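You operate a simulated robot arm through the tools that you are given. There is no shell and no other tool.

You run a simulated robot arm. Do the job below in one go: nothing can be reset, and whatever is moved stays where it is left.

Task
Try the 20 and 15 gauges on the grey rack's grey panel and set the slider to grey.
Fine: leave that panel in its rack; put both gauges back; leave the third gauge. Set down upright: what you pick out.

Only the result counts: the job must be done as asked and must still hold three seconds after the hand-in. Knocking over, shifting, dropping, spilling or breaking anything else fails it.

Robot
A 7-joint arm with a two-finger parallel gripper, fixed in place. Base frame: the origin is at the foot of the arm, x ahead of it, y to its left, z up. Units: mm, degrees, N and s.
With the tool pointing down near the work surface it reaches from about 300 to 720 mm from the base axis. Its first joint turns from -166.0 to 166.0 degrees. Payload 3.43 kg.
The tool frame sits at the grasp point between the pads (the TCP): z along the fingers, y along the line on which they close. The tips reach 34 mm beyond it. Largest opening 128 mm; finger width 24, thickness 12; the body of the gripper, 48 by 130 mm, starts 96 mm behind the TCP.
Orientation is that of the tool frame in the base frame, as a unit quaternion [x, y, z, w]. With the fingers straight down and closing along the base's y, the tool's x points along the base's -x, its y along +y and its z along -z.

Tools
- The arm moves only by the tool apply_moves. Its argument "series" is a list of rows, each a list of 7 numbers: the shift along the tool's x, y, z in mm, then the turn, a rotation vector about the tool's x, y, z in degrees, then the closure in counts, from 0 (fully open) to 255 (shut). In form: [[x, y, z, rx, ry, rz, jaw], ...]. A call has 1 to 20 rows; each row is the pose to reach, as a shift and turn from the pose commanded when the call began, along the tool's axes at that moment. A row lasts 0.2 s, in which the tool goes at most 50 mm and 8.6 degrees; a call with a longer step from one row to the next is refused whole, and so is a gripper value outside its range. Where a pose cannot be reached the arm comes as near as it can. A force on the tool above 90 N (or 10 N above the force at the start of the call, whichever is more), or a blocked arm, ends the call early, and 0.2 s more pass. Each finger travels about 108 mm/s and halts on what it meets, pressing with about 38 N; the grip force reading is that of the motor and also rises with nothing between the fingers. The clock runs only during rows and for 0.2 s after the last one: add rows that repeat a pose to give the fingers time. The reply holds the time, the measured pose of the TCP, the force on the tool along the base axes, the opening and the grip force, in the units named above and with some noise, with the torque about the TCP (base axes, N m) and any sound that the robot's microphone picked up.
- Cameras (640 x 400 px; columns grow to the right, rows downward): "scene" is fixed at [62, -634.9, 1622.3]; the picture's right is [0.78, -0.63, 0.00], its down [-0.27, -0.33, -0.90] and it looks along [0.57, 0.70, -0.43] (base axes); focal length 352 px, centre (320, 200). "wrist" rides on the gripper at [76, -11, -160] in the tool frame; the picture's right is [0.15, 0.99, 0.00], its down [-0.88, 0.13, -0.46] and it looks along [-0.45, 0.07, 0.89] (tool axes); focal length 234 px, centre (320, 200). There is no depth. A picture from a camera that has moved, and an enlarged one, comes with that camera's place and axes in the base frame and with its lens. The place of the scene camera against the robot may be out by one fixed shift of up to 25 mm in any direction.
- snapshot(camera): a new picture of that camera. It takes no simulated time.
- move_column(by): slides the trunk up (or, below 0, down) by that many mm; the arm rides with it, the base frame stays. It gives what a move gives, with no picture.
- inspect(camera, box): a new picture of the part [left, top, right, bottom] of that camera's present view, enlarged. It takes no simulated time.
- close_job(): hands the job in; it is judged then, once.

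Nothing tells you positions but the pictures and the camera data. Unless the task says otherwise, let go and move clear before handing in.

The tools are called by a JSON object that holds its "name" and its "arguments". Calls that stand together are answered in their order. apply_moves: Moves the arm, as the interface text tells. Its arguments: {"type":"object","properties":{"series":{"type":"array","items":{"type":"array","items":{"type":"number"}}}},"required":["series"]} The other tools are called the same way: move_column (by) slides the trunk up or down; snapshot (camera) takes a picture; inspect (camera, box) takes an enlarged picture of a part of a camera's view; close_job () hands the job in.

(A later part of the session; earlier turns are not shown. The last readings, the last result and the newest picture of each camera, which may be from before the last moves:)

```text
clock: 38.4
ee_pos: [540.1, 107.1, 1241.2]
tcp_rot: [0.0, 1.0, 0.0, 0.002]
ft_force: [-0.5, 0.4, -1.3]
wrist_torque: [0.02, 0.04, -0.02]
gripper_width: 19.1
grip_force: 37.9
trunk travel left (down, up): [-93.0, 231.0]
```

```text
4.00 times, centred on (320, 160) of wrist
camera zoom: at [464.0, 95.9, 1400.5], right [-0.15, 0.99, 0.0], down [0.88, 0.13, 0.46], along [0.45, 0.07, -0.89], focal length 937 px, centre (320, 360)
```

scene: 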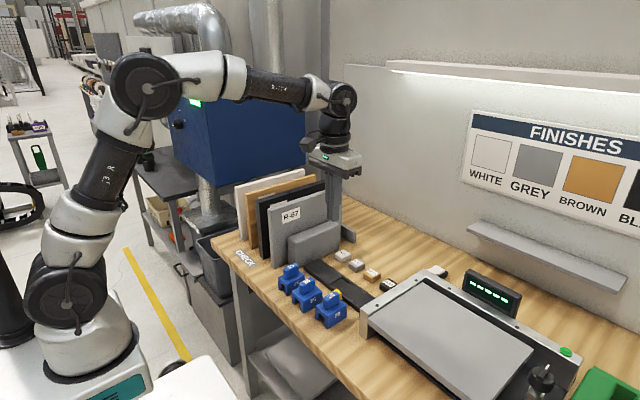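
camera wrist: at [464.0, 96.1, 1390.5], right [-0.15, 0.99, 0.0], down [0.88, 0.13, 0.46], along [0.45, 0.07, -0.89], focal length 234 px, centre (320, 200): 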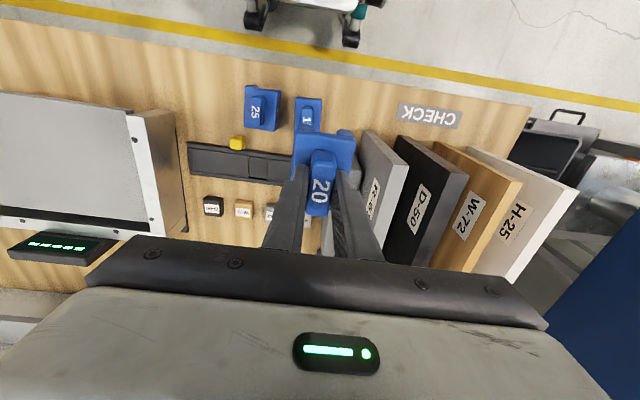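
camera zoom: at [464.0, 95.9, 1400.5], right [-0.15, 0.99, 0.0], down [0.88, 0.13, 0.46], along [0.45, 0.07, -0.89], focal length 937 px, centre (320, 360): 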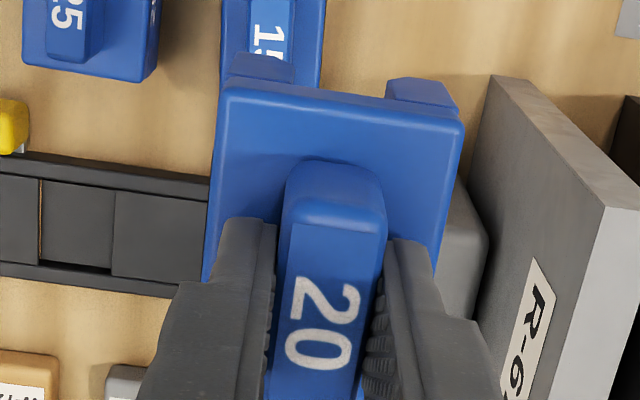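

The grip is unaffected by trunk motion. I'll raise the trunk further, then move over the panel.

{"name": "move_column", "arguments": {"by": 80}}

{"name": "apply_moves", "arguments": {"series": [[-1, 3, 1, 0, 0, 0, 255], [-4, 9, 4, 0, 0, 0, 255], [-8, 16, 8, 0, 0, 0, 255], [-13, 24, 12, 0, 0, 0, 255], [-18, 32, 16, 0, 0, 0, 255], [-23, 40, 20, 0, 0, 0, 255], [-28, 48, 24, 0, 0, 0, 255], [-33, 56, 28, 0, 0, 0, 255], [-38, 64, 32, 0, 0, 0, 255], [-43, 72, 36, 0, 0, 0, 255], [-48, 80, 40, 0, 0, 0, 255], [-54, 87, 43, 0, 0, 0, 255], [-60, 93, 46, 0, 0, 0, 255], [-66, 98, 48, 0, 0, 0, 255], [-70, 101, 50, 0, 0, 0, 255], [-70, 101, 50, 0, 0, 0, 255]]}}

{"name": "snapshot", "arguments": {"camera": "wrist"}}

{"name": "inspect", "arguments": {"camera": "wrist", "box": [240, 90, 400, 190]}}

{"name": "inspect", "arguments": {"camera": "scene", "box": [230, 110, 390, 240]}}

```text
clock: 39.5
ee_pos: [538.4, 107.9, 1321.1]
tcp_rot: [0.0, 1.0, 0.0, 0.001]
ft_force: [-0.4, -0.5, -1.5]
wrist_torque: [0.01, -0.01, 0.01]
gripper_width: 19.6
grip_force: 37.9
trunk travel left (down, up): [-173.0, 151.0]
```

```text
clock: 43.0
ee_pos: [573.7, 197.4, 1262.7]
tcp_rot: [0.001, 1.0, 0.0, 0.002]
ft_force: [-0.9, 0.2, -1.7]
wrist_torque: [-0.03, 0.04, 0.0]
gripper_width: 19.4
grip_force: 38.1
out of reach, approached as far as the arm can: row 5, 6, 7, 8, 9, 10, 11, 12, 13, 14, 15, 16
trunk travel left (down, up): [-173.0, 151.0]
```

```text
taken
camera wrist: at [497.2, 186.5, 1422.8], right [-0.15, 0.99, 0.0], down [0.88, 0.13, 0.46], along [0.45, 0.07, -0.89], focal length 234 px, centre (320, 200)
```

wrist: 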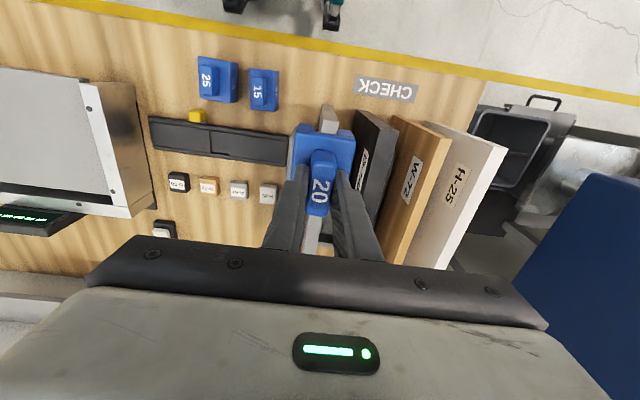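

```text
4.00 times, centred on (320, 140) of wrist
camera zoom: at [497.2, 186.5, 1422.8], right [-0.15, 0.99, 0.0], down [0.88, 0.13, 0.46], along [0.45, 0.07, -0.89], focal length 937 px, centre (320, 440)
```

zoom: 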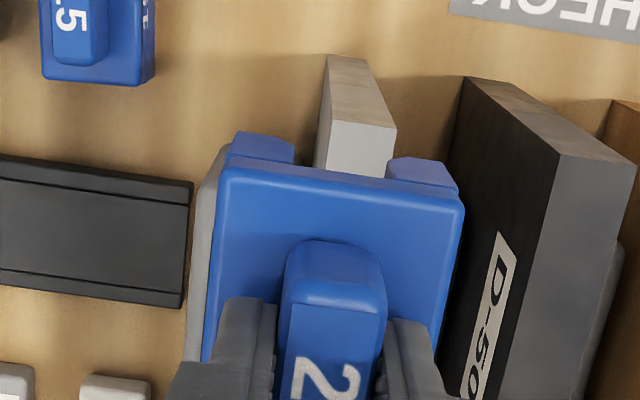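

```text
3.08 times, centred on (310, 175) of scene
camera zoom: at [62.0, -634.9, 1622.3], right [0.78, -0.63, 0.0], down [-0.27, -0.33, -0.9], along [0.57, 0.7, -0.43], focal length 1082 px, centre (351, 277)
```

zoom: 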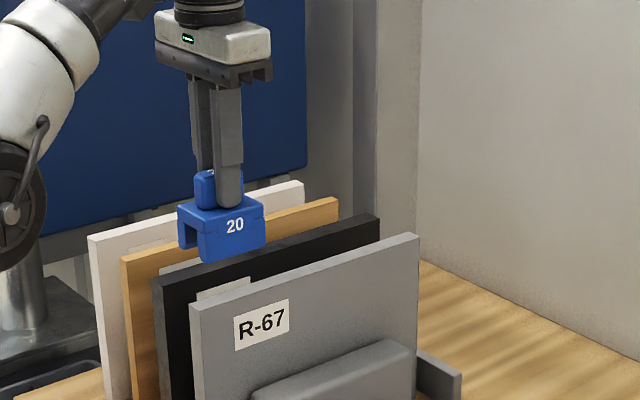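

The arm was at its reach limit, so I'll raise the trunk another 60 mm and then bring the arm out and down toward the panel.

{"name": "move_column", "arguments": {"by": 60}}

{"name": "apply_moves", "arguments": {"series": [[0, 0, 3, 0, 0, 0, 255], [0, 0, 10, 0, 0, 0, 255], [0, 0, 18, 0, 0, 0, 255], [0, 1, 26, 0, 0, 0, 255], [-2, 2, 34, 0, 0, 0, 255], [-6, 4, 42, 0, 0, 0, 255], [-11, 6, 50, 0, 0, 0, 255], [-16, 8, 56, 0, 0, 0, 255], [-21, 10, 60, 0, 0, 0, 255], [-24, 11, 62, 0, 0, 0, 255], [-25, 11, 63, 0, 0, 0, 255], [-25, 11, 63, 0, 0, 0, 255]]}}

{"name": "inspect", "arguments": {"camera": "wrist", "box": [240, 90, 400, 190]}}

{"name": "inspect", "arguments": {"camera": "scene", "box": [230, 110, 390, 240]}}

```text
clock: 44.0
ee_pos: [572.6, 197.4, 1323.6]
tcp_rot: [0.0, 1.0, 0.0, 0.002]
ft_force: [0.3, -0.2, -0.9]
wrist_torque: [-0.06, 0.0, -0.02]
gripper_width: 19.4
grip_force: 38.1
trunk travel left (down, up): [-233.0, 91.0]
```

```text
clock: 46.5
ee_pos: [596.9, 209.4, 1259.5]
tcp_rot: [-0.001, 1.0, 0.001, 0.002]
ft_force: [-0.8, 0.1, -1.8]
wrist_torque: [-0.02, -0.01, -0.03]
gripper_width: 19.3
grip_force: 37.5
trunk travel left (down, up): [-233.0, 91.0]
```

```text
4.00 times, centred on (320, 140) of wrist
camera zoom: at [522.0, 197.2, 1419.6], right [-0.15, 0.99, 0.0], down [0.88, 0.13, 0.46], along [0.45, 0.07, -0.89], focal length 937 px, centre (320, 440)
```

zoom: 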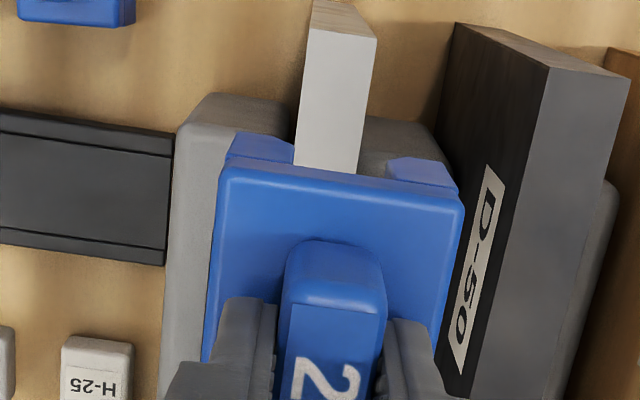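

```text
3.08 times, centred on (310, 175) of scene
camera zoom: at [62.0, -634.9, 1622.3], right [0.78, -0.63, 0.0], down [-0.27, -0.33, -0.9], along [0.57, 0.7, -0.43], focal length 1082 px, centre (351, 277)
```

zoom: 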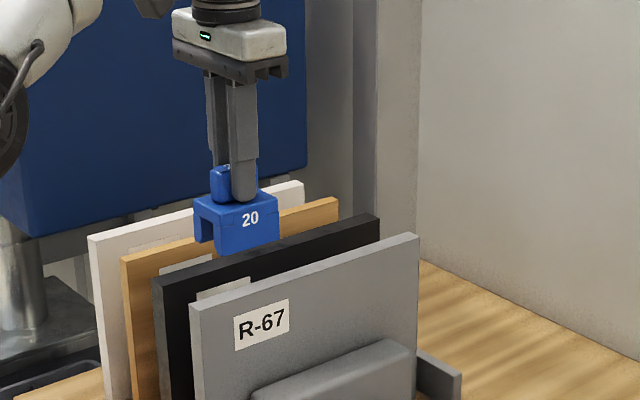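

The gauge is roughly above the panel, about 55 mm clear. I'll zoom hard on the panel's top edge to measure its centre line and yaw accurately.

{"name": "inspect", "arguments": {"camera": "wrist", "box": [288, 88, 352, 136]}}

{"name": "inspect", "arguments": {"camera": "wrist", "box": [280, 125, 370, 185]}}

```text
8.33 times, centred on (320, 112) of wrist
camera zoom: at [522.0, 197.2, 1419.6], right [-0.15, 0.99, 0.0], down [0.88, 0.13, 0.46], along [0.45, 0.07, -0.89], focal length 1951 px, centre (320, 933)
```

zoom: 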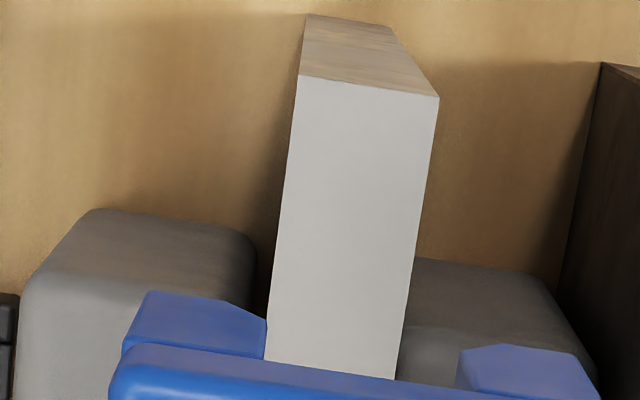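

```text
6.67 times, centred on (325, 155) of wrist
camera zoom: at [522.0, 197.2, 1419.6], right [-0.15, 0.99, 0.0], down [0.88, 0.13, 0.46], along [0.45, 0.07, -0.89], focal length 1561 px, centre (287, 500)
```

zoom: 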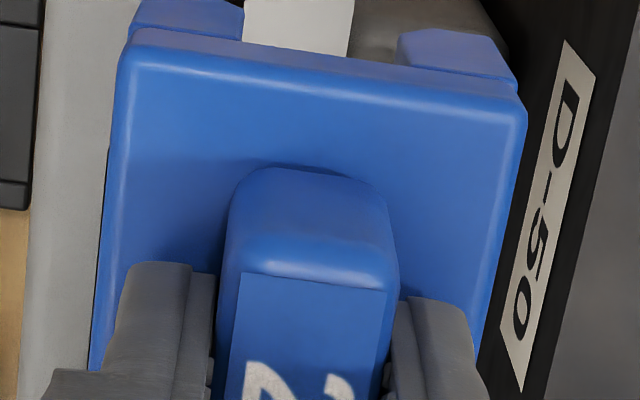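

The panel is square to the base and 20 mm thick, centred at y≈207.3, while the gauge slot is at y≈208.4. I'll shift −1 mm in y and descend to just above the top edge.

{"name": "apply_moves", "arguments": {"series": [[0, -1, 3, 0, 0, 0, 255], [0, -1, 8, 0, 0, 0, 255], [0, -1, 14, 0, 0, 0, 255], [0, -1, 20, 0, 0, 0, 255], [0, -1, 26, 0, 0, 0, 255], [0, -1, 32, 0, 0, 0, 255], [0, -1, 37, 0, 0, 0, 255], [0, -1, 40, 0, 0, 0, 255], [0, -1, 42, 0, 0, 0, 255], [0, -1, 42, 0, 0, 0, 255]]}}

{"name": "inspect", "arguments": {"camera": "wrist", "box": [288, 78, 352, 126]}}

{"name": "inspect", "arguments": {"camera": "wrist", "box": [280, 125, 370, 185]}}

{"name": "inspect", "arguments": {"camera": "scene", "box": [250, 140, 350, 220]}}

```text
clock: 48.8
ee_pos: [597.8, 209.1, 1218.2]
tcp_rot: [0.0, 1.0, -0.001, 0.001]
ft_force: [0.1, 0.4, -1.4]
wrist_torque: [0.02, -0.02, -0.01]
gripper_width: 19.6
grip_force: 38.3
trunk travel left (down, up): [-233.0, 91.0]
```

```text
8.33 times, centred on (320, 102) of wrist
camera zoom: at [522.6, 196.2, 1377.7], right [-0.15, 0.99, 0.0], down [0.88, 0.13, 0.46], along [0.45, 0.07, -0.89], focal length 1951 px, centre (320, 1017)
```

zoom: 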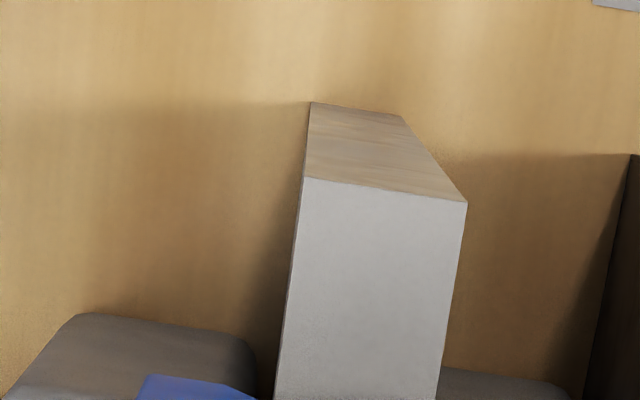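

```text
6.67 times, centred on (325, 155) of wrist
camera zoom: at [522.6, 196.2, 1377.7], right [-0.15, 0.99, 0.0], down [0.88, 0.13, 0.46], along [0.45, 0.07, -0.89], focal length 1561 px, centre (287, 500)
```

zoom: 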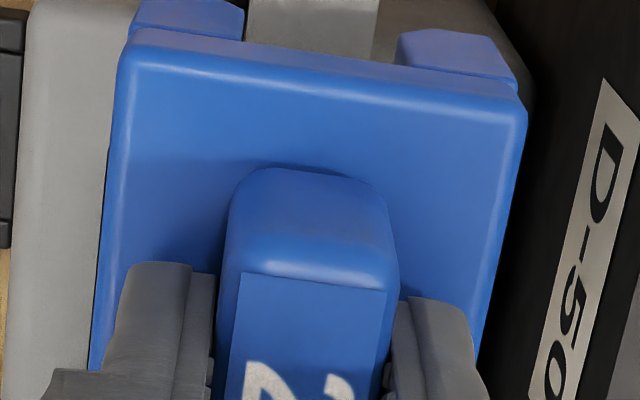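

```text
5.00 times, centred on (300, 180) of scene
camera zoom: at [62.0, -634.9, 1622.3], right [0.78, -0.63, 0.0], down [-0.27, -0.33, -0.9], along [0.57, 0.7, -0.43], focal length 1758 px, centre (420, 300)
```

zoom: 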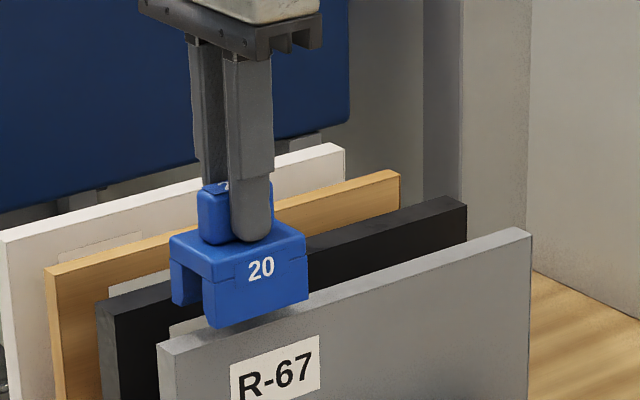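

The slot has chamfered lead-ins and its centre is within about 0.3 mm of the panel's centre line. I'll lower slowly onto the top edge, watching the force.

{"name": "apply_moves", "arguments": {"series": [[0, 0, 3, 0, 0, 0, 255], [0, 0, 6, 0, 0, 0, 255], [0, 0, 9, 0, 0, 0, 255], [0, 0, 12, 0, 0, 0, 255], [0, 0, 15, 0, 0, 0, 255], [0, 0, 18, 0, 0, 0, 255], [0, 0, 20, 0, 0, 0, 255], [0, 0, 20, 0, 0, 0, 255]]}}

{"name": "inspect", "arguments": {"camera": "wrist", "box": [280, 105, 370, 165]}}

{"name": "inspect", "arguments": {"camera": "scene", "box": [250, 140, 350, 220]}}

```text
clock: 50.5
ee_pos: [597.2, 208.9, 1197.8]
tcp_rot: [-0.001, 1.0, 0.0, 0.002]
ft_force: [0.7, 0.2, -0.8]
wrist_torque: [0.0, 0.01, 0.0]
gripper_width: 19.4
grip_force: 38.3
trunk travel left (down, up): [-233.0, 91.0]
```

```text
6.67 times, centred on (325, 135) of wrist
camera zoom: at [522.0, 197.1, 1357.8], right [-0.15, 0.99, 0.0], down [0.88, 0.13, 0.46], along [0.45, 0.07, -0.89], focal length 1561 px, centre (287, 633)
```

zoom: 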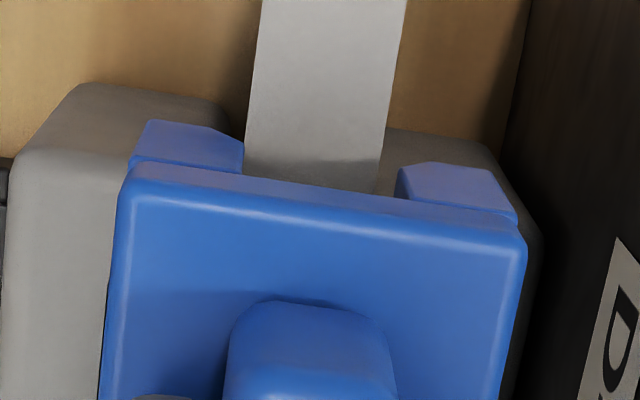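

```text
5.00 times, centred on (300, 180) of scene
camera zoom: at [62.0, -634.9, 1622.3], right [0.78, -0.63, 0.0], down [-0.27, -0.33, -0.9], along [0.57, 0.7, -0.43], focal length 1758 px, centre (420, 300)
```

zoom: 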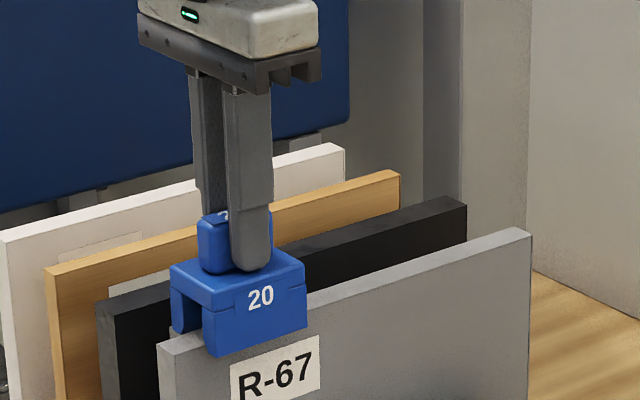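

The leg tips are just below the panel's top edge with no contact force; the panel sits a bit to the low-y side of the slot. I'll nudge −1.2 mm in y and look again.

{"name": "apply_moves", "arguments": {"series": [[0, -0.6, 0, 0, 0, 0, 255], [0, -1.2, 0, 0, 0, 0, 255], [0, -1.2, 0, 0, 0, 0, 255], [0, -1.2, 0, 0, 0, 0, 255]]}}

{"name": "inspect", "arguments": {"camera": "wrist", "box": [280, 105, 370, 165]}}

```text
clock: 51.5
ee_pos: [598.1, 207.6, 1199.5]
tcp_rot: [0.0, 1.0, 0.001, 0.002]
ft_force: [-0.4, 0.5, -0.9]
wrist_torque: [0.05, 0.01, 0.0]
gripper_width: 19.0
grip_force: 37.5
trunk travel left (down, up): [-233.0, 91.0]
```

```text
6.67 times, centred on (325, 135) of wrist
camera zoom: at [522.8, 195.7, 1357.7], right [-0.15, 0.99, 0.0], down [0.88, 0.13, 0.46], along [0.45, 0.07, -0.89], focal length 1561 px, centre (287, 633)
```

zoom: 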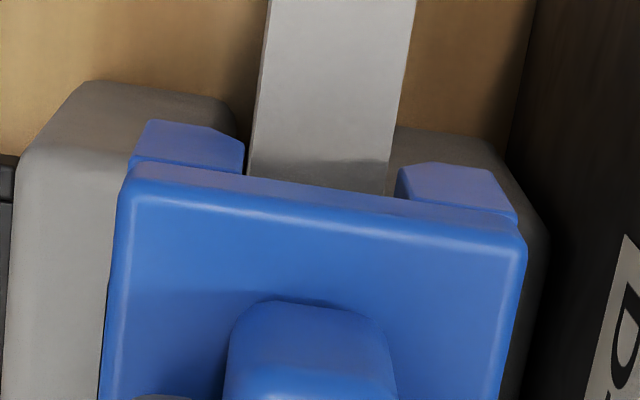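

The panel is now centred in the slot with about 1 mm either side. Lowering in small steps until it seats.

{"name": "apply_moves", "arguments": {"series": [[0, 0, 2, 0, 0, 0, 255], [0, 0, 4, 0, 0, 0, 255], [0, 0, 6, 0, 0, 0, 255], [0, 0, 8, 0, 0, 0, 255], [0, 0, 10, 0, 0, 0, 255], [0, 0, 10, 0, 0, 0, 255]]}}

{"name": "inspect", "arguments": {"camera": "wrist", "box": [280, 105, 370, 165]}}

{"name": "inspect", "arguments": {"camera": "scene", "box": [250, 140, 350, 220]}}

```text
clock: 53.0
ee_pos: [598.3, 207.8, 1188.2]
tcp_rot: [0.0, 1.0, 0.0, 0.002]
ft_force: [0.7, 0.5, -1.3]
wrist_torque: [-0.05, -0.04, 0.01]
gripper_width: 19.1
grip_force: 37.8
trunk travel left (down, up): [-233.0, 91.0]
```

```text
6.67 times, centred on (325, 135) of wrist
camera zoom: at [522.3, 195.5, 1348.2], right [-0.15, 0.99, 0.0], down [0.88, 0.13, 0.46], along [0.45, 0.07, -0.89], focal length 1561 px, centre (287, 633)
```

zoom: 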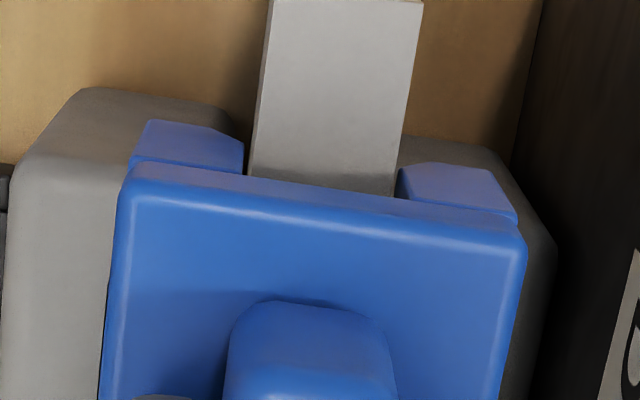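

```text
5.00 times, centred on (300, 180) of scene
camera zoom: at [62.0, -634.9, 1622.3], right [0.78, -0.63, 0.0], down [-0.27, -0.33, -0.9], along [0.57, 0.7, -0.43], focal length 1758 px, centre (420, 300)
```

zoom: 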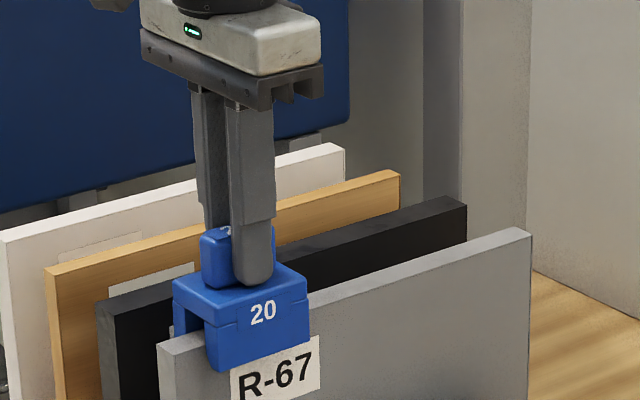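

The gauge slides over the edge freely, about 14 mm deep now. Continuing down until it seats.

{"name": "apply_moves", "arguments": {"series": [[0, 0.2, 1.5, 0, 0, 0, 255], [0, 0.2, 3, 0, 0, 0, 255], [0, 0.2, 4.5, 0, 0, 0, 255], [0, 0.2, 6, 0, 0, 0, 255], [0, 0.2, 6, 0, 0, 0, 255]]}}

{"name": "apply_moves", "arguments": {"series": [[0, 0, 1, 0, 0, 0, 255], [0, 0, 2, 0, 0, 0, 255], [0, 0, 3, 0, 0, 0, 255], [0, 0, 4, 0, 0, 0, 255], [0, 0, 4, 0, 0, 0, 255]]}}

{"name": "inspect", "arguments": {"camera": "wrist", "box": [280, 105, 370, 165]}}

{"name": "inspect", "arguments": {"camera": "scene", "box": [250, 140, 350, 220]}}

```text
clock: 54.1
ee_pos: [598.9, 206.6, 1182.6]
tcp_rot: [0.0, 1.0, 0.0, 0.002]
ft_force: [0.0, 0.3, -0.8]
wrist_torque: [-0.01, 0.03, -0.01]
gripper_width: 19.4
grip_force: 38.2
trunk travel left (down, up): [-233.0, 91.0]
```

```text
clock: 55.4
ee_pos: [598.0, 207.8, 1180.3]
tcp_rot: [0.001, 1.0, 0.0, 0.002]
ft_force: [-0.7, -0.1, -1.9]
wrist_torque: [-0.04, -0.02, 0.02]
gripper_width: 19.3
grip_force: 38.1
trunk travel left (down, up): [-233.0, 91.0]
```

```text
6.67 times, centred on (325, 135) of wrist
camera zoom: at [522.8, 195.3, 1338.6], right [-0.15, 0.99, 0.0], down [0.88, 0.13, 0.46], along [0.45, 0.07, -0.89], focal length 1561 px, centre (287, 633)
```

zoom: 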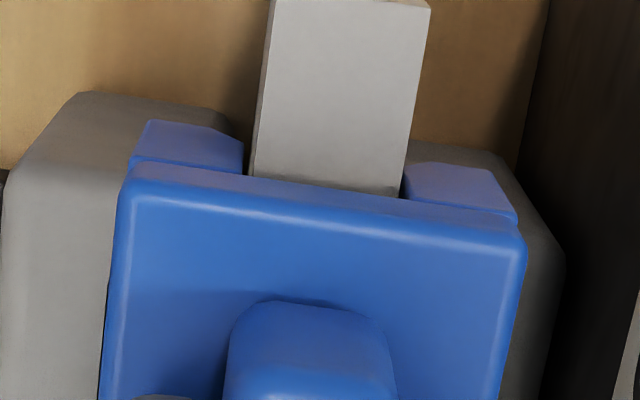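

```text
5.00 times, centred on (300, 180) of scene
camera zoom: at [62.0, -634.9, 1622.3], right [0.78, -0.63, 0.0], down [-0.27, -0.33, -0.9], along [0.57, 0.7, -0.43], focal length 1758 px, centre (420, 300)
```

zoom: 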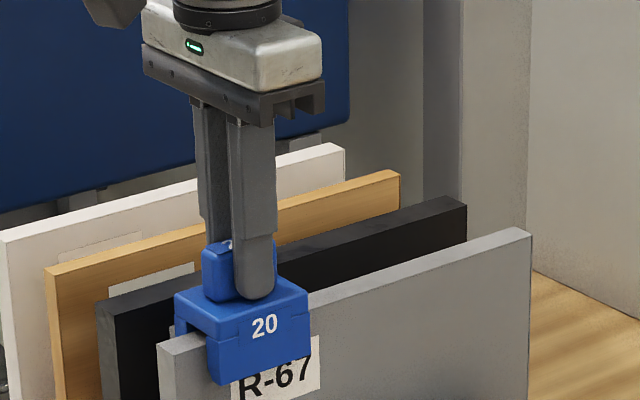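

Depth is now about 24 mm, with the panel close to the +y leg. I'll nudge +0.4 mm and keep lowering until it bottoms.

{"name": "apply_moves", "arguments": {"series": [[0, 0.4, 0, 0, 0, 0, 255], [0, 0.4, 1, 0, 0, 0, 255], [0, 0.4, 2, 0, 0, 0, 255], [0, 0.4, 3, 0, 0, 0, 255], [0, 0.4, 3, 0, 0, 0, 255]]}}

{"name": "apply_moves", "arguments": {"series": [[0, 0, 1, 0, 0, 0, 255], [0, 0, 2, 0, 0, 0, 255], [0, 0, 3, 0, 0, 0, 255], [0, 0, 3, 0, 0, 0, 255]]}}

{"name": "inspect", "arguments": {"camera": "wrist", "box": [280, 105, 370, 165]}}

{"name": "inspect", "arguments": {"camera": "scene", "box": [250, 140, 350, 220]}}

```text
clock: 56.5
ee_pos: [598.1, 207.1, 1175.5]
tcp_rot: [0.0, 1.0, 0.0, 0.002]
ft_force: [-0.4, -1.4, -1.5]
wrist_torque: [-0.01, -0.01, -0.01]
gripper_width: 19.3
grip_force: 37.8
trunk travel left (down, up): [-233.0, 91.0]
```

```text
clock: 57.5
ee_pos: [599.0, 208.1, 1172.3]
tcp_rot: [-0.001, 1.0, 0.001, 0.002]
ft_force: [0.8, -0.5, 0.7]
wrist_torque: [-0.02, 0.09, -0.02]
gripper_width: 18.8
grip_force: 37.6
trunk travel left (down, up): [-233.0, 91.0]
```

```text
6.67 times, centred on (325, 135) of wrist
camera zoom: at [522.8, 194.9, 1331.5], right [-0.15, 0.99, 0.0], down [0.88, 0.13, 0.46], along [0.45, 0.07, -0.89], focal length 1561 px, centre (287, 633)
```

zoom: 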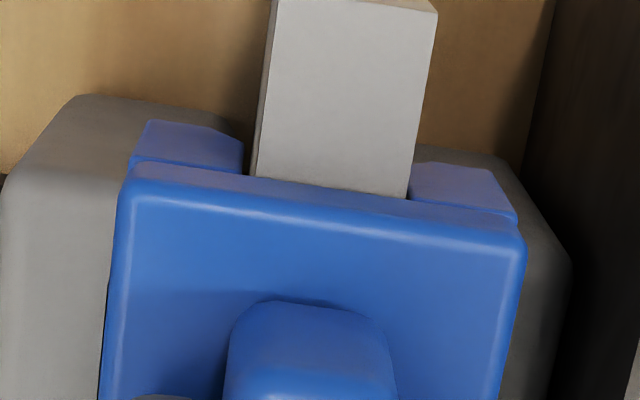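

```text
5.00 times, centred on (300, 180) of scene
camera zoom: at [62.0, -634.9, 1622.3], right [0.78, -0.63, 0.0], down [-0.27, -0.33, -0.9], along [0.57, 0.7, -0.43], focal length 1758 px, centre (420, 300)
```

zoom: 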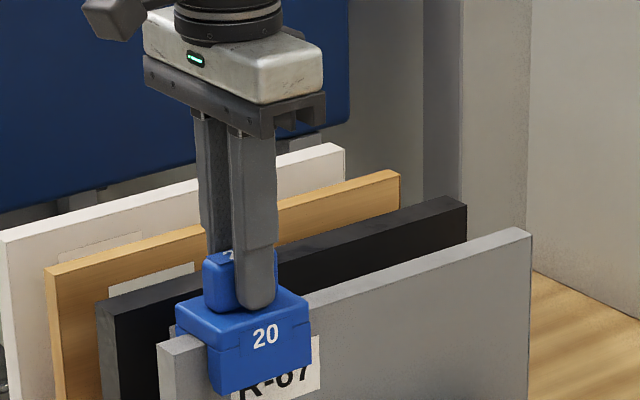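

A first small contact force appears (about 2 N). I'll press 1.5 mm further to confirm it's seated.

{"name": "apply_moves", "arguments": {"series": [[0, 0.3, 0.5, 0, 0, 0, 255], [0, 0.3, 1, 0, 0, 0, 255], [0, 0.3, 1.5, 0, 0, 0, 255], [0, 0.3, 1.5, 0, 0, 0, 255]]}}

{"name": "inspect", "arguments": {"camera": "wrist", "box": [280, 105, 370, 165]}}

```text
clock: 58.5
ee_pos: [598.0, 206.5, 1173.0]
tcp_rot: [0.0, 1.0, 0.001, 0.002]
ft_force: [2.3, 0.4, 6.4]
wrist_torque: [0.08, 0.23, -0.01]
gripper_width: 19.4
grip_force: 38.9
trunk travel left (down, up): [-233.0, 91.0]
```

```text
6.67 times, centred on (325, 135) of wrist
camera zoom: at [522.3, 194.5, 1331.4], right [-0.15, 0.99, 0.0], down [0.88, 0.13, 0.46], along [0.45, 0.07, -0.89], focal length 1561 px, centre (287, 633)
```

zoom: 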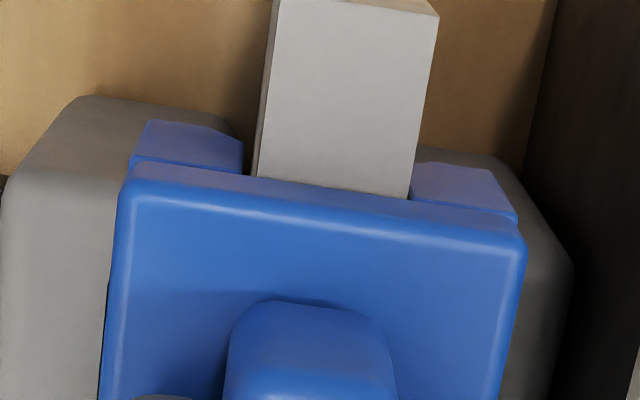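

Force rose 8 N with no further travel: the 20 gauge is seated on the panel (it fits). Now I'll lift it off slowly.

{"name": "apply_moves", "arguments": {"series": [[0, 0.3, -1, 0, 0, 0, 255], [0, 0.5, -3, 0, 0, 0, 255], [0, 0.5, -6, 0, 0, 0, 255], [0, 0.5, -10, 0, 0, 0, 255], [0, 0.5, -14, 0, 0, 0, 255], [0, 0.5, -18, 0, 0, 0, 255], [0, 0.5, -22, 0, 0, 0, 255], [0, 0.5, -26, 0, 0, 0, 255], [0, 0.5, -30, 0, 0, 0, 255], [0, 0.5, -34, 0, 0, 0, 255], [0, 0.5, -38, 0, 0, 0, 255], [0, 0.5, -43, 0, 0, 0, 255], [0, 0.5, -48, 0, 0, 0, 255], [0, 0.5, -53, 0, 0, 0, 255], [0, 0.5, -57, 0, 0, 0, 255], [0, 0.5, -60, 0, 0, 0, 255], [0, 0.5, -60, 0, 0, 0, 255]]}}

{"name": "snapshot", "arguments": {"camera": "wrist"}}

{"name": "inspect", "arguments": {"camera": "scene", "box": [230, 110, 390, 240]}}

```text
clock: 62.1
ee_pos: [597.0, 208.4, 1230.1]
tcp_rot: [0.0, 1.0, 0.0, 0.001]
ft_force: [0.0, -0.1, -1.1]
wrist_torque: [-0.01, -0.01, 0.07]
gripper_width: 19.4
grip_force: 38.2
trunk travel left (down, up): [-233.0, 91.0]
```

```text
taken
camera wrist: at [522.3, 196.6, 1389.9], right [-0.15, 0.99, 0.0], down [0.88, 0.13, 0.46], along [0.45, 0.07, -0.89], focal length 234 px, centre (320, 200)
```

wrist: 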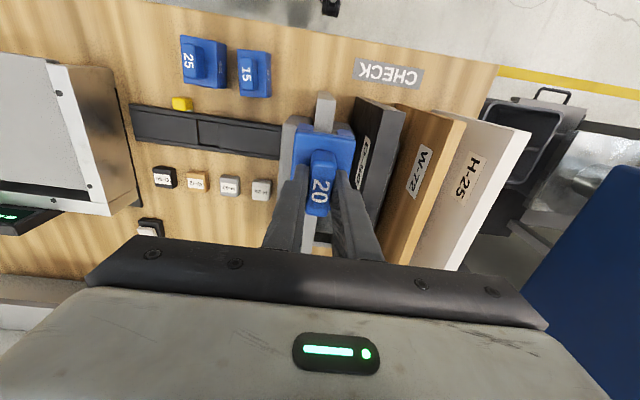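

```text
3.08 times, centred on (310, 175) of scene
camera zoom: at [62.0, -634.9, 1622.3], right [0.78, -0.63, 0.0], down [-0.27, -0.33, -0.9], along [0.57, 0.7, -0.43], focal length 1082 px, centre (351, 277)
```

zoom: 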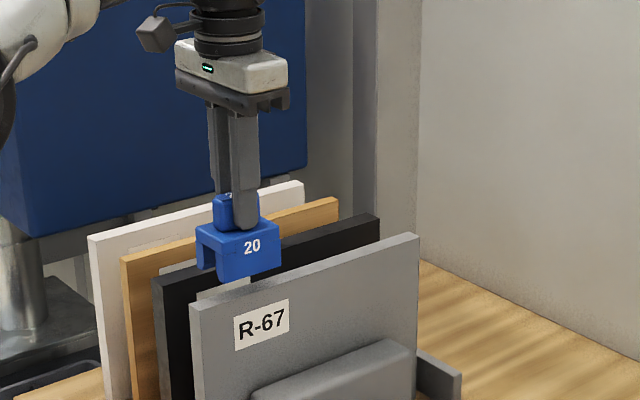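

The gauge came off cleanly and the panel is undisturbed. Returning to above the 20 gauge's original spot.

{"name": "apply_moves", "arguments": {"series": [[1, -4, 0, 0, 0, 0, 255], [3, -14, 0, 0, 0, 0, 255], [6, -28, 0, 0, 0, 0, 255], [9, -45, 0, 0, 0, 0, 255], [12, -63, 0, 0, 0, 0, 255], [15, -81, 0, 0, 0, 0, 255], [18, -99, 0, 0, 0, 0, 255], [21, -117, 0, 0, 0, 0, 255], [24, -135, 0, 0, 0, 0, 255], [27, -153, 0, 0, 0, 0, 255], [30, -171, 0, 0, 0, 0, 255], [33, -189, 0, 0, 0, 0, 255], [36, -207, 0, 0, 0, 0, 255], [39, -225, 0, 0, 0, 0, 255], [42, -243, 0, 0, 0, 0, 255], [46, -260, 0, 0, 0, 0, 255], [49, -275, 0, 0, 0, 0, 255], [52, -288, 0, 0, 0, 0, 255], [54, -296, 0, 0, 0, 0, 255], [54, -299, 0, 0, 0, 0, 255]]}}

{"name": "move_column", "arguments": {"by": -100}}

{"name": "snapshot", "arguments": {"camera": "wrist"}}

```text
clock: 66.3
ee_pos: [543.8, -89.0, 1230.3]
tcp_rot: [0.0, 1.0, 0.0, 0.002]
ft_force: [0.0, -0.1, -1.6]
wrist_torque: [0.0, 0.01, -0.02]
gripper_width: 19.5
grip_force: 38.0
trunk travel left (down, up): [-233.0, 91.0]
```

```text
clock: 67.7
ee_pos: [543.2, -89.3, 1129.4]
tcp_rot: [0.0, 1.0, 0.0, 0.001]
ft_force: [-0.7, 0.1, -1.9]
wrist_torque: [-0.03, 0.02, -0.01]
gripper_width: 19.4
grip_force: 38.3
trunk travel left (down, up): [-133.0, 191.0]
```

```text
taken
camera wrist: at [468.3, -101.3, 1289.9], right [-0.15, 0.99, 0.0], down [0.88, 0.13, 0.46], along [0.45, 0.07, -0.89], focal length 234 px, centre (320, 200)
```

wrist: 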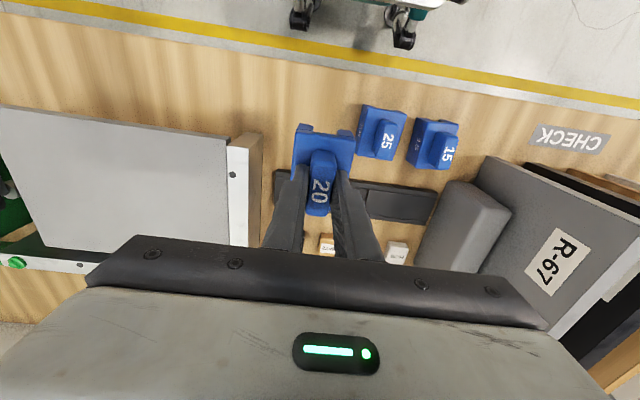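

Now I'll descend to about 8 mm above the table at the original spot.

{"name": "apply_moves", "arguments": {"series": [[0, -1, 3, 0, 0, 0, 255], [0, -1, 10, 0, 0, 0, 255], [0, -1, 18, 0, 0, 0, 255], [0, -1, 26, 0, 0, 0, 255], [0, -1, 34, 0, 0, 0, 255], [0, -1, 42, 0, 0, 0, 255], [0, -1, 50, 0, 0, 0, 255], [0, -1, 58, 0, 0, 0, 255], [0, -1, 66, 0, 0, 0, 255], [0, -1, 74, 0, 0, 0, 255], [0, -1, 82, 0, 0, 0, 255], [0, -1, 90, 0, 0, 0, 255], [0, -1, 98, 0, 0, 0, 255], [0, -1, 106, 0, 0, 0, 255], [0, -1, 114, 0, 0, 0, 255], [0, -1, 122, 0, 0, 0, 255], [0, -1, 129, 0, 0, 0, 255], [0, -1, 134, 0, 0, 0, 255], [0, -1, 137, 0, 0, 0, 255], [0, -1, 138, 0, 0, 0, 255]]}}

{"name": "inspect", "arguments": {"camera": "wrist", "box": [240, 110, 400, 210]}}

{"name": "inspect", "arguments": {"camera": "scene", "box": [280, 250, 370, 335]}}

```text
clock: 71.9
ee_pos: [543.6, -88.9, 991.3]
tcp_rot: [-0.001, 1.0, 0.001, 0.002]
ft_force: [0.8, 0.4, -1.3]
wrist_torque: [0.01, 0.02, 0.04]
gripper_width: 19.3
grip_force: 37.9
trunk travel left (down, up): [-133.0, 191.0]
```

```text
4.00 times, centred on (320, 160) of wrist
camera zoom: at [468.3, -101.8, 1151.3], right [-0.15, 0.99, 0.0], down [0.88, 0.13, 0.46], along [0.45, 0.07, -0.89], focal length 937 px, centre (320, 360)
```

zoom: 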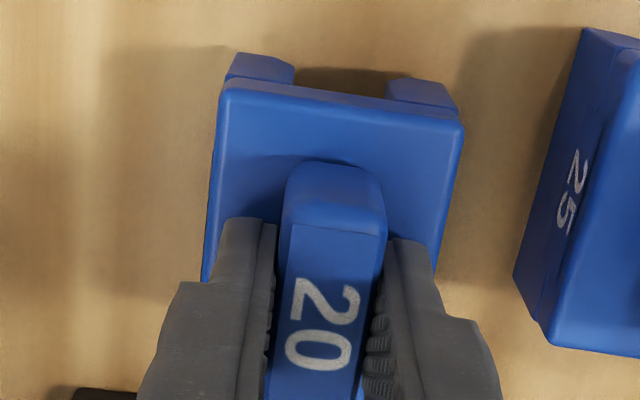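

```text
4.71 times, centred on (325, 292) of scene
camera zoom: at [62.0, -634.9, 1622.3], right [0.78, -0.63, 0.0], down [-0.27, -0.33, -0.9], along [0.57, 0.7, -0.43], focal length 1654 px, centre (296, -235)
```

zoom: 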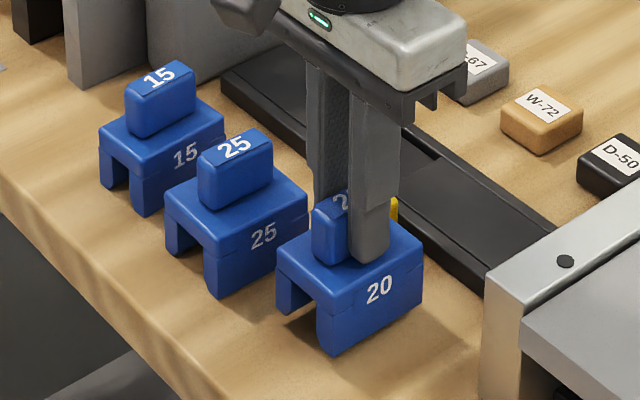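

The gauge is over its original spot within 1–2 mm; I'll correct that and set it down gently.

{"name": "apply_moves", "arguments": {"series": [[1, -1.2, 1, 0, 0, 0, 255], [1, -1.2, 2.5, 0, 0, 0, 255], [1, -1.2, 4, 0, 0, 0, 255], [1, -1.2, 5, 0, 0, 0, 255], [1, -1.2, 6, 0, 0, 0, 255], [1, -1.2, 6.5, 0, 0, 0, 255], [1, -1.2, 6.5, 0, 0, 0, 255]]}}

{"name": "inspect", "arguments": {"camera": "scene", "box": [280, 250, 370, 335]}}

```text
clock: 73.5
ee_pos: [543.5, -91.5, 986.4]
tcp_rot: [0.001, 1.0, 0.0, 0.002]
ft_force: [0.6, 0.3, -1.7]
wrist_torque: [0.0, 0.04, -0.04]
gripper_width: 19.3
grip_force: 38.1
trunk travel left (down, up): [-133.0, 191.0]
```

```text
4.71 times, centred on (325, 292) of scene
camera zoom: at [62.0, -634.9, 1622.3], right [0.78, -0.63, 0.0], down [-0.27, -0.33, -0.9], along [0.57, 0.7, -0.43], focal length 1654 px, centre (296, -235)
```

zoom: 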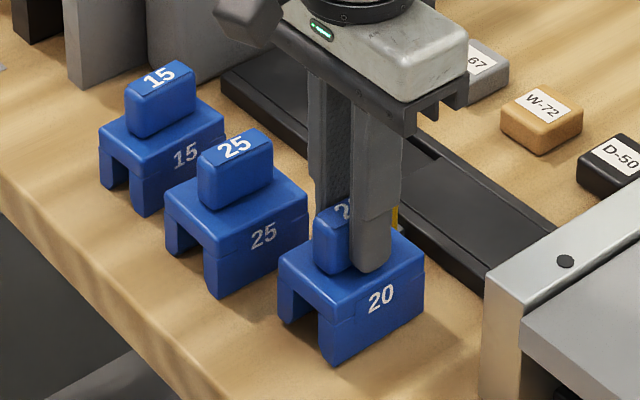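

About 2–3 mm still to go. Lowering in half-millimetre rows until the table carries the gauge.

{"name": "apply_moves", "arguments": {"series": [[0, 0.5, 0.5, 0, 0, 0, 255], [0, 0.5, 1, 0, 0, 0, 255], [0, 0.5, 1.5, 0, 0, 0, 255], [0, 0.5, 2, 0, 0, 0, 255], [0, 0.5, 2, 0, 0, 0, 255]]}}

{"name": "inspect", "arguments": {"camera": "scene", "box": [280, 250, 370, 335]}}

{"name": "inspect", "arguments": {"camera": "wrist", "box": [240, 110, 400, 210]}}

```text
clock: 74.7
ee_pos: [543.8, -91.3, 983.4]
tcp_rot: [-0.001, 1.0, 0.0, 0.002]
ft_force: [0.0, -0.3, -0.7]
wrist_torque: [0.01, 0.02, 0.02]
gripper_width: 19.4
grip_force: 38.0
trunk travel left (down, up): [-133.0, 191.0]
```

```text
4.71 times, centred on (325, 292) of scene
camera zoom: at [62.0, -634.9, 1622.3], right [0.78, -0.63, 0.0], down [-0.27, -0.33, -0.9], along [0.57, 0.7, -0.43], focal length 1654 px, centre (296, -235)
```

zoom: 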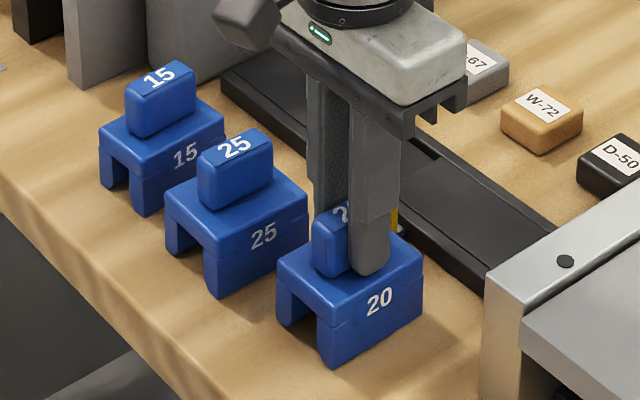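

```text
4.00 times, centred on (320, 160) of wrist
camera zoom: at [467.9, -102.6, 1143.3], right [-0.15, 0.99, 0.0], down [0.88, 0.13, 0.46], along [0.45, 0.07, -0.89], focal length 937 px, centre (320, 360)
```

zoom: 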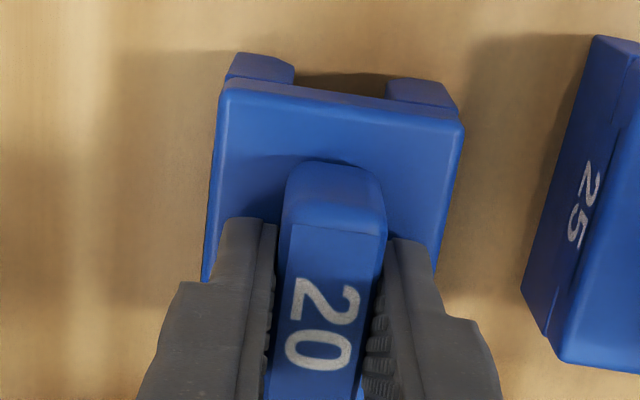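

Nearly down; continuing in half-millimetre rows until contact shows.

{"name": "apply_moves", "arguments": {"series": [[0, 0, 0.5, 0, 0, 0, 255], [0, 0, 1, 0, 0, 0, 255], [0, 0, 1.5, 0, 0, 0, 255], [0, 0, 1.5, 0, 0, 0, 255]]}}

{"name": "inspect", "arguments": {"camera": "scene", "box": [280, 250, 370, 335]}}

```text
clock: 75.7
ee_pos: [543.9, -90.8, 981.8]
tcp_rot: [0.0, 1.0, 0.0, 0.002]
ft_force: [0.0, 0.0, -1.4]
wrist_torque: [-0.01, 0.0, 0.0]
gripper_width: 19.2
grip_force: 38.4
trunk travel left (down, up): [-133.0, 191.0]
```

```text
4.71 times, centred on (325, 292) of scene
camera zoom: at [62.0, -634.9, 1622.3], right [0.78, -0.63, 0.0], down [-0.27, -0.33, -0.9], along [0.57, 0.7, -0.43], focal length 1654 px, centre (296, -235)
```

zoom: 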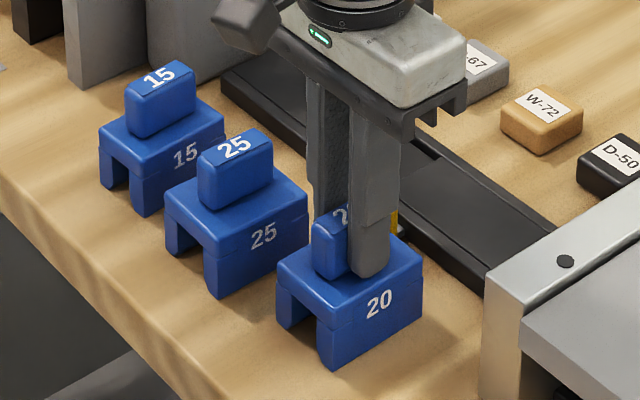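

{"name": "apply_moves", "arguments": {"series": [[0, 0, 0.5, 0, 0, 0, 255], [0, 0, 1, 0, 0, 0, 255], [0, 0, 1, 0, 0, 0, 255]]}}

{"name": "inspect", "arguments": {"camera": "scene", "box": [280, 250, 370, 335]}}

```text
clock: 76.5
ee_pos: [542.8, -89.4, 982.2]
tcp_rot: [0.001, 1.0, 0.001, 0.003]
ft_force: [0.9, 1.4, 4.8]
wrist_torque: [0.0, 0.13, -0.01]
gripper_width: 19.4
grip_force: 37.9
trunk travel left (down, up): [-133.0, 191.0]
```

```text
4.71 times, centred on (325, 292) of scene
camera zoom: at [62.0, -634.9, 1622.3], right [0.78, -0.63, 0.0], down [-0.27, -0.33, -0.9], along [0.57, 0.7, -0.43], focal length 1654 px, centre (296, -235)
```

zoom: 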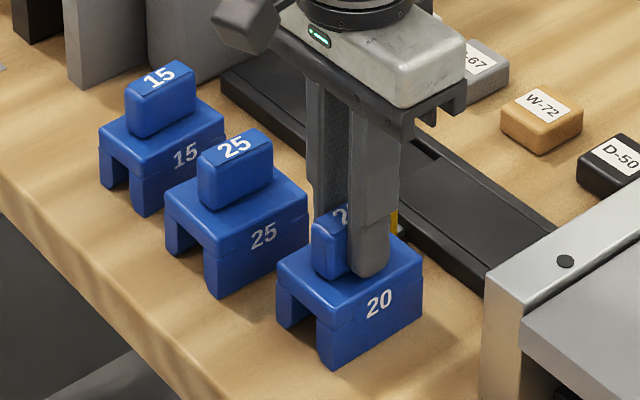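

Contact with the table is confirmed. Releasing and lifting off.

{"name": "apply_moves", "arguments": {"series": [[0, 0, -0.5, 0, 0, 0, 240], [0, 0, -0.5, 0, 0, 0, 210], [0, 0, -0.5, 0, 0, 0, 175], [0, 0, -0.5, 0, 0, 0, 150], [0, 0, -0.5, 0, 0, 0, 150], [0, 0, -10, 0, 0, 0, 150], [0, 0, -30, 0, 0, 0, 150], [0, 0, -60, 0, 0, 0, 150], [0, 0, -90, 0, 0, 0, 150], [0, 0, -90, 0, 0, 0, 150]]}}

{"name": "snapshot", "arguments": {"camera": "wrist"}}

{"name": "inspect", "arguments": {"camera": "scene", "box": [280, 250, 370, 335]}}

```text
clock: 78.7
ee_pos: [541.0, -92.0, 1069.0]
tcp_rot: [0.0, 1.0, 0.0, 0.002]
ft_force: [0.1, -1.1, 0.0]
wrist_torque: [0.01, 0.0, -0.04]
gripper_width: 52.9
grip_force: 0.1
trunk travel left (down, up): [-133.0, 191.0]
```

```text
taken
camera wrist: at [465.9, -103.9, 1228.6], right [-0.15, 0.99, 0.0], down [0.88, 0.13, 0.46], along [0.45, 0.07, -0.89], focal length 234 px, centre (320, 200)
```

wrist: 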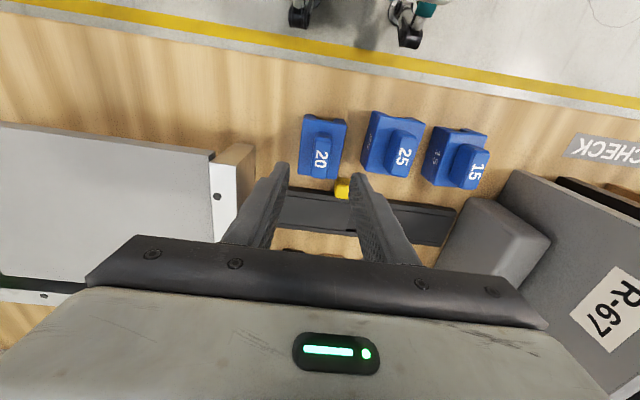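

```text
4.71 times, centred on (325, 292) of scene
camera zoom: at [62.0, -634.9, 1622.3], right [0.78, -0.63, 0.0], down [-0.27, -0.33, -0.9], along [0.57, 0.7, -0.43], focal length 1654 px, centre (296, -235)
```

zoom: 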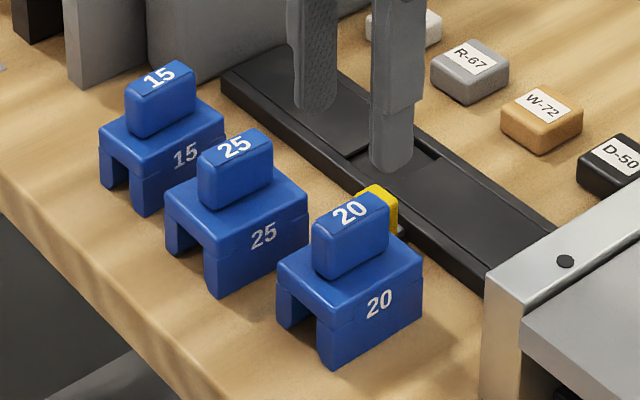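

The 20 gauge is back upright at its place. Next is the 15 gauge near (533, 84), which seems yawed about 6°; I'll move above it and look.

{"name": "apply_moves", "arguments": {"series": [[0, 20, 0, 0, 0, 0, 135], [2, 50, 0, 0, 0, 0, 135], [4, 80, 0, 0, 0, 0, 135], [6, 110, 0, 0, 0, 0, 135], [8, 140, 0, 0, 0, 0, 135], [9, 165, 0, 0, 0, 0, 135], [9, 177, 0, 0, 0, 0, 135], [9, 177, 0, 0, 0, 0, 135]]}}

{"name": "inspect", "arguments": {"camera": "wrist", "box": [280, 105, 370, 165]}}

{"name": "snapshot", "arguments": {"camera": "wrist"}}

```text
clock: 80.5
ee_pos: [532.8, 87.5, 1071.1]
tcp_rot: [0.0, 1.0, -0.001, 0.002]
ft_force: [-0.1, -0.2, -0.3]
wrist_torque: [0.01, 0.02, 0.0]
gripper_width: 60.5
grip_force: 0.0
trunk travel left (down, up): [-133.0, 191.0]
```

```text
6.67 times, centred on (325, 135) of wrist
camera zoom: at [457.4, 75.4, 1229.8], right [-0.15, 0.99, 0.0], down [0.88, 0.13, 0.46], along [0.45, 0.07, -0.89], focal length 1561 px, centre (287, 633)
```

zoom: 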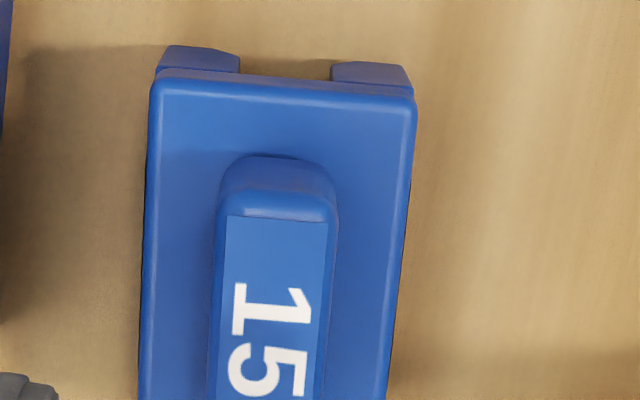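

```text
taken
camera wrist: at [457.4, 75.4, 1229.8], right [-0.15, 0.99, 0.0], down [0.88, 0.13, 0.46], along [0.45, 0.07, -0.89], focal length 234 px, centre (320, 200)
```

wrist: 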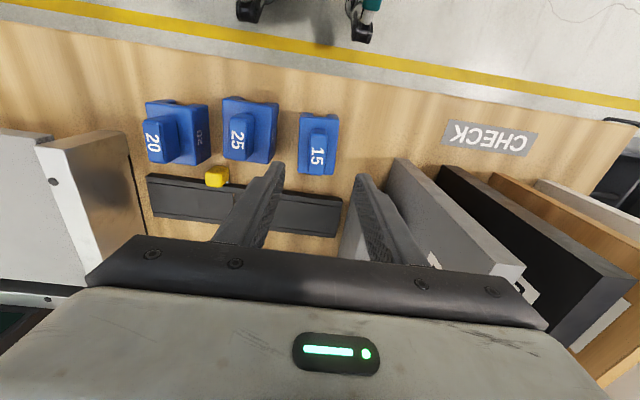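

The 15 gauge's knob is centred at about (532.5, 83.6) and yawed about +4°. I'll turn the gripper to match, descend partway and check.

{"name": "apply_moves", "arguments": {"series": [[0.5, -1.5, 0, 0, 0, -2, 135], [0.9, -2.8, 0, 0, 0, -4, 135], [0.9, -2.8, 15, 0, 0, -4, 135], [0.9, -2.8, 35, 0, 0, -4, 135], [0.9, -2.8, 55, 0, 0, -4, 135], [0.9, -2.8, 60, 0, 0, -4, 135], [0.9, -2.8, 60, 0, 0, -4, 135]]}}

{"name": "inspect", "arguments": {"camera": "wrist", "box": [265, 120, 379, 196]}}

```text
clock: 82.1
ee_pos: [531.4, 83.6, 1011.6]
tcp_rot: [-0.035, 0.999, 0.001, 0.001]
ft_force: [-0.6, -0.1, -0.1]
wrist_torque: [-0.02, 0.0, -0.03]
gripper_width: 60.4
grip_force: 0.1
trunk travel left (down, up): [-133.0, 191.0]
```

```text
5.26 times, centred on (322, 158) of wrist
camera zoom: at [457.5, 66.2, 1171.0], right [-0.22, 0.98, 0.0], down [0.87, 0.19, 0.46], along [0.45, 0.1, -0.89], focal length 1232 px, centre (310, 421)
```

zoom: 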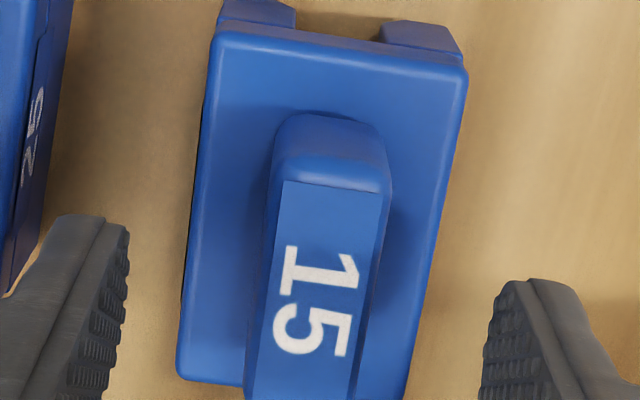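

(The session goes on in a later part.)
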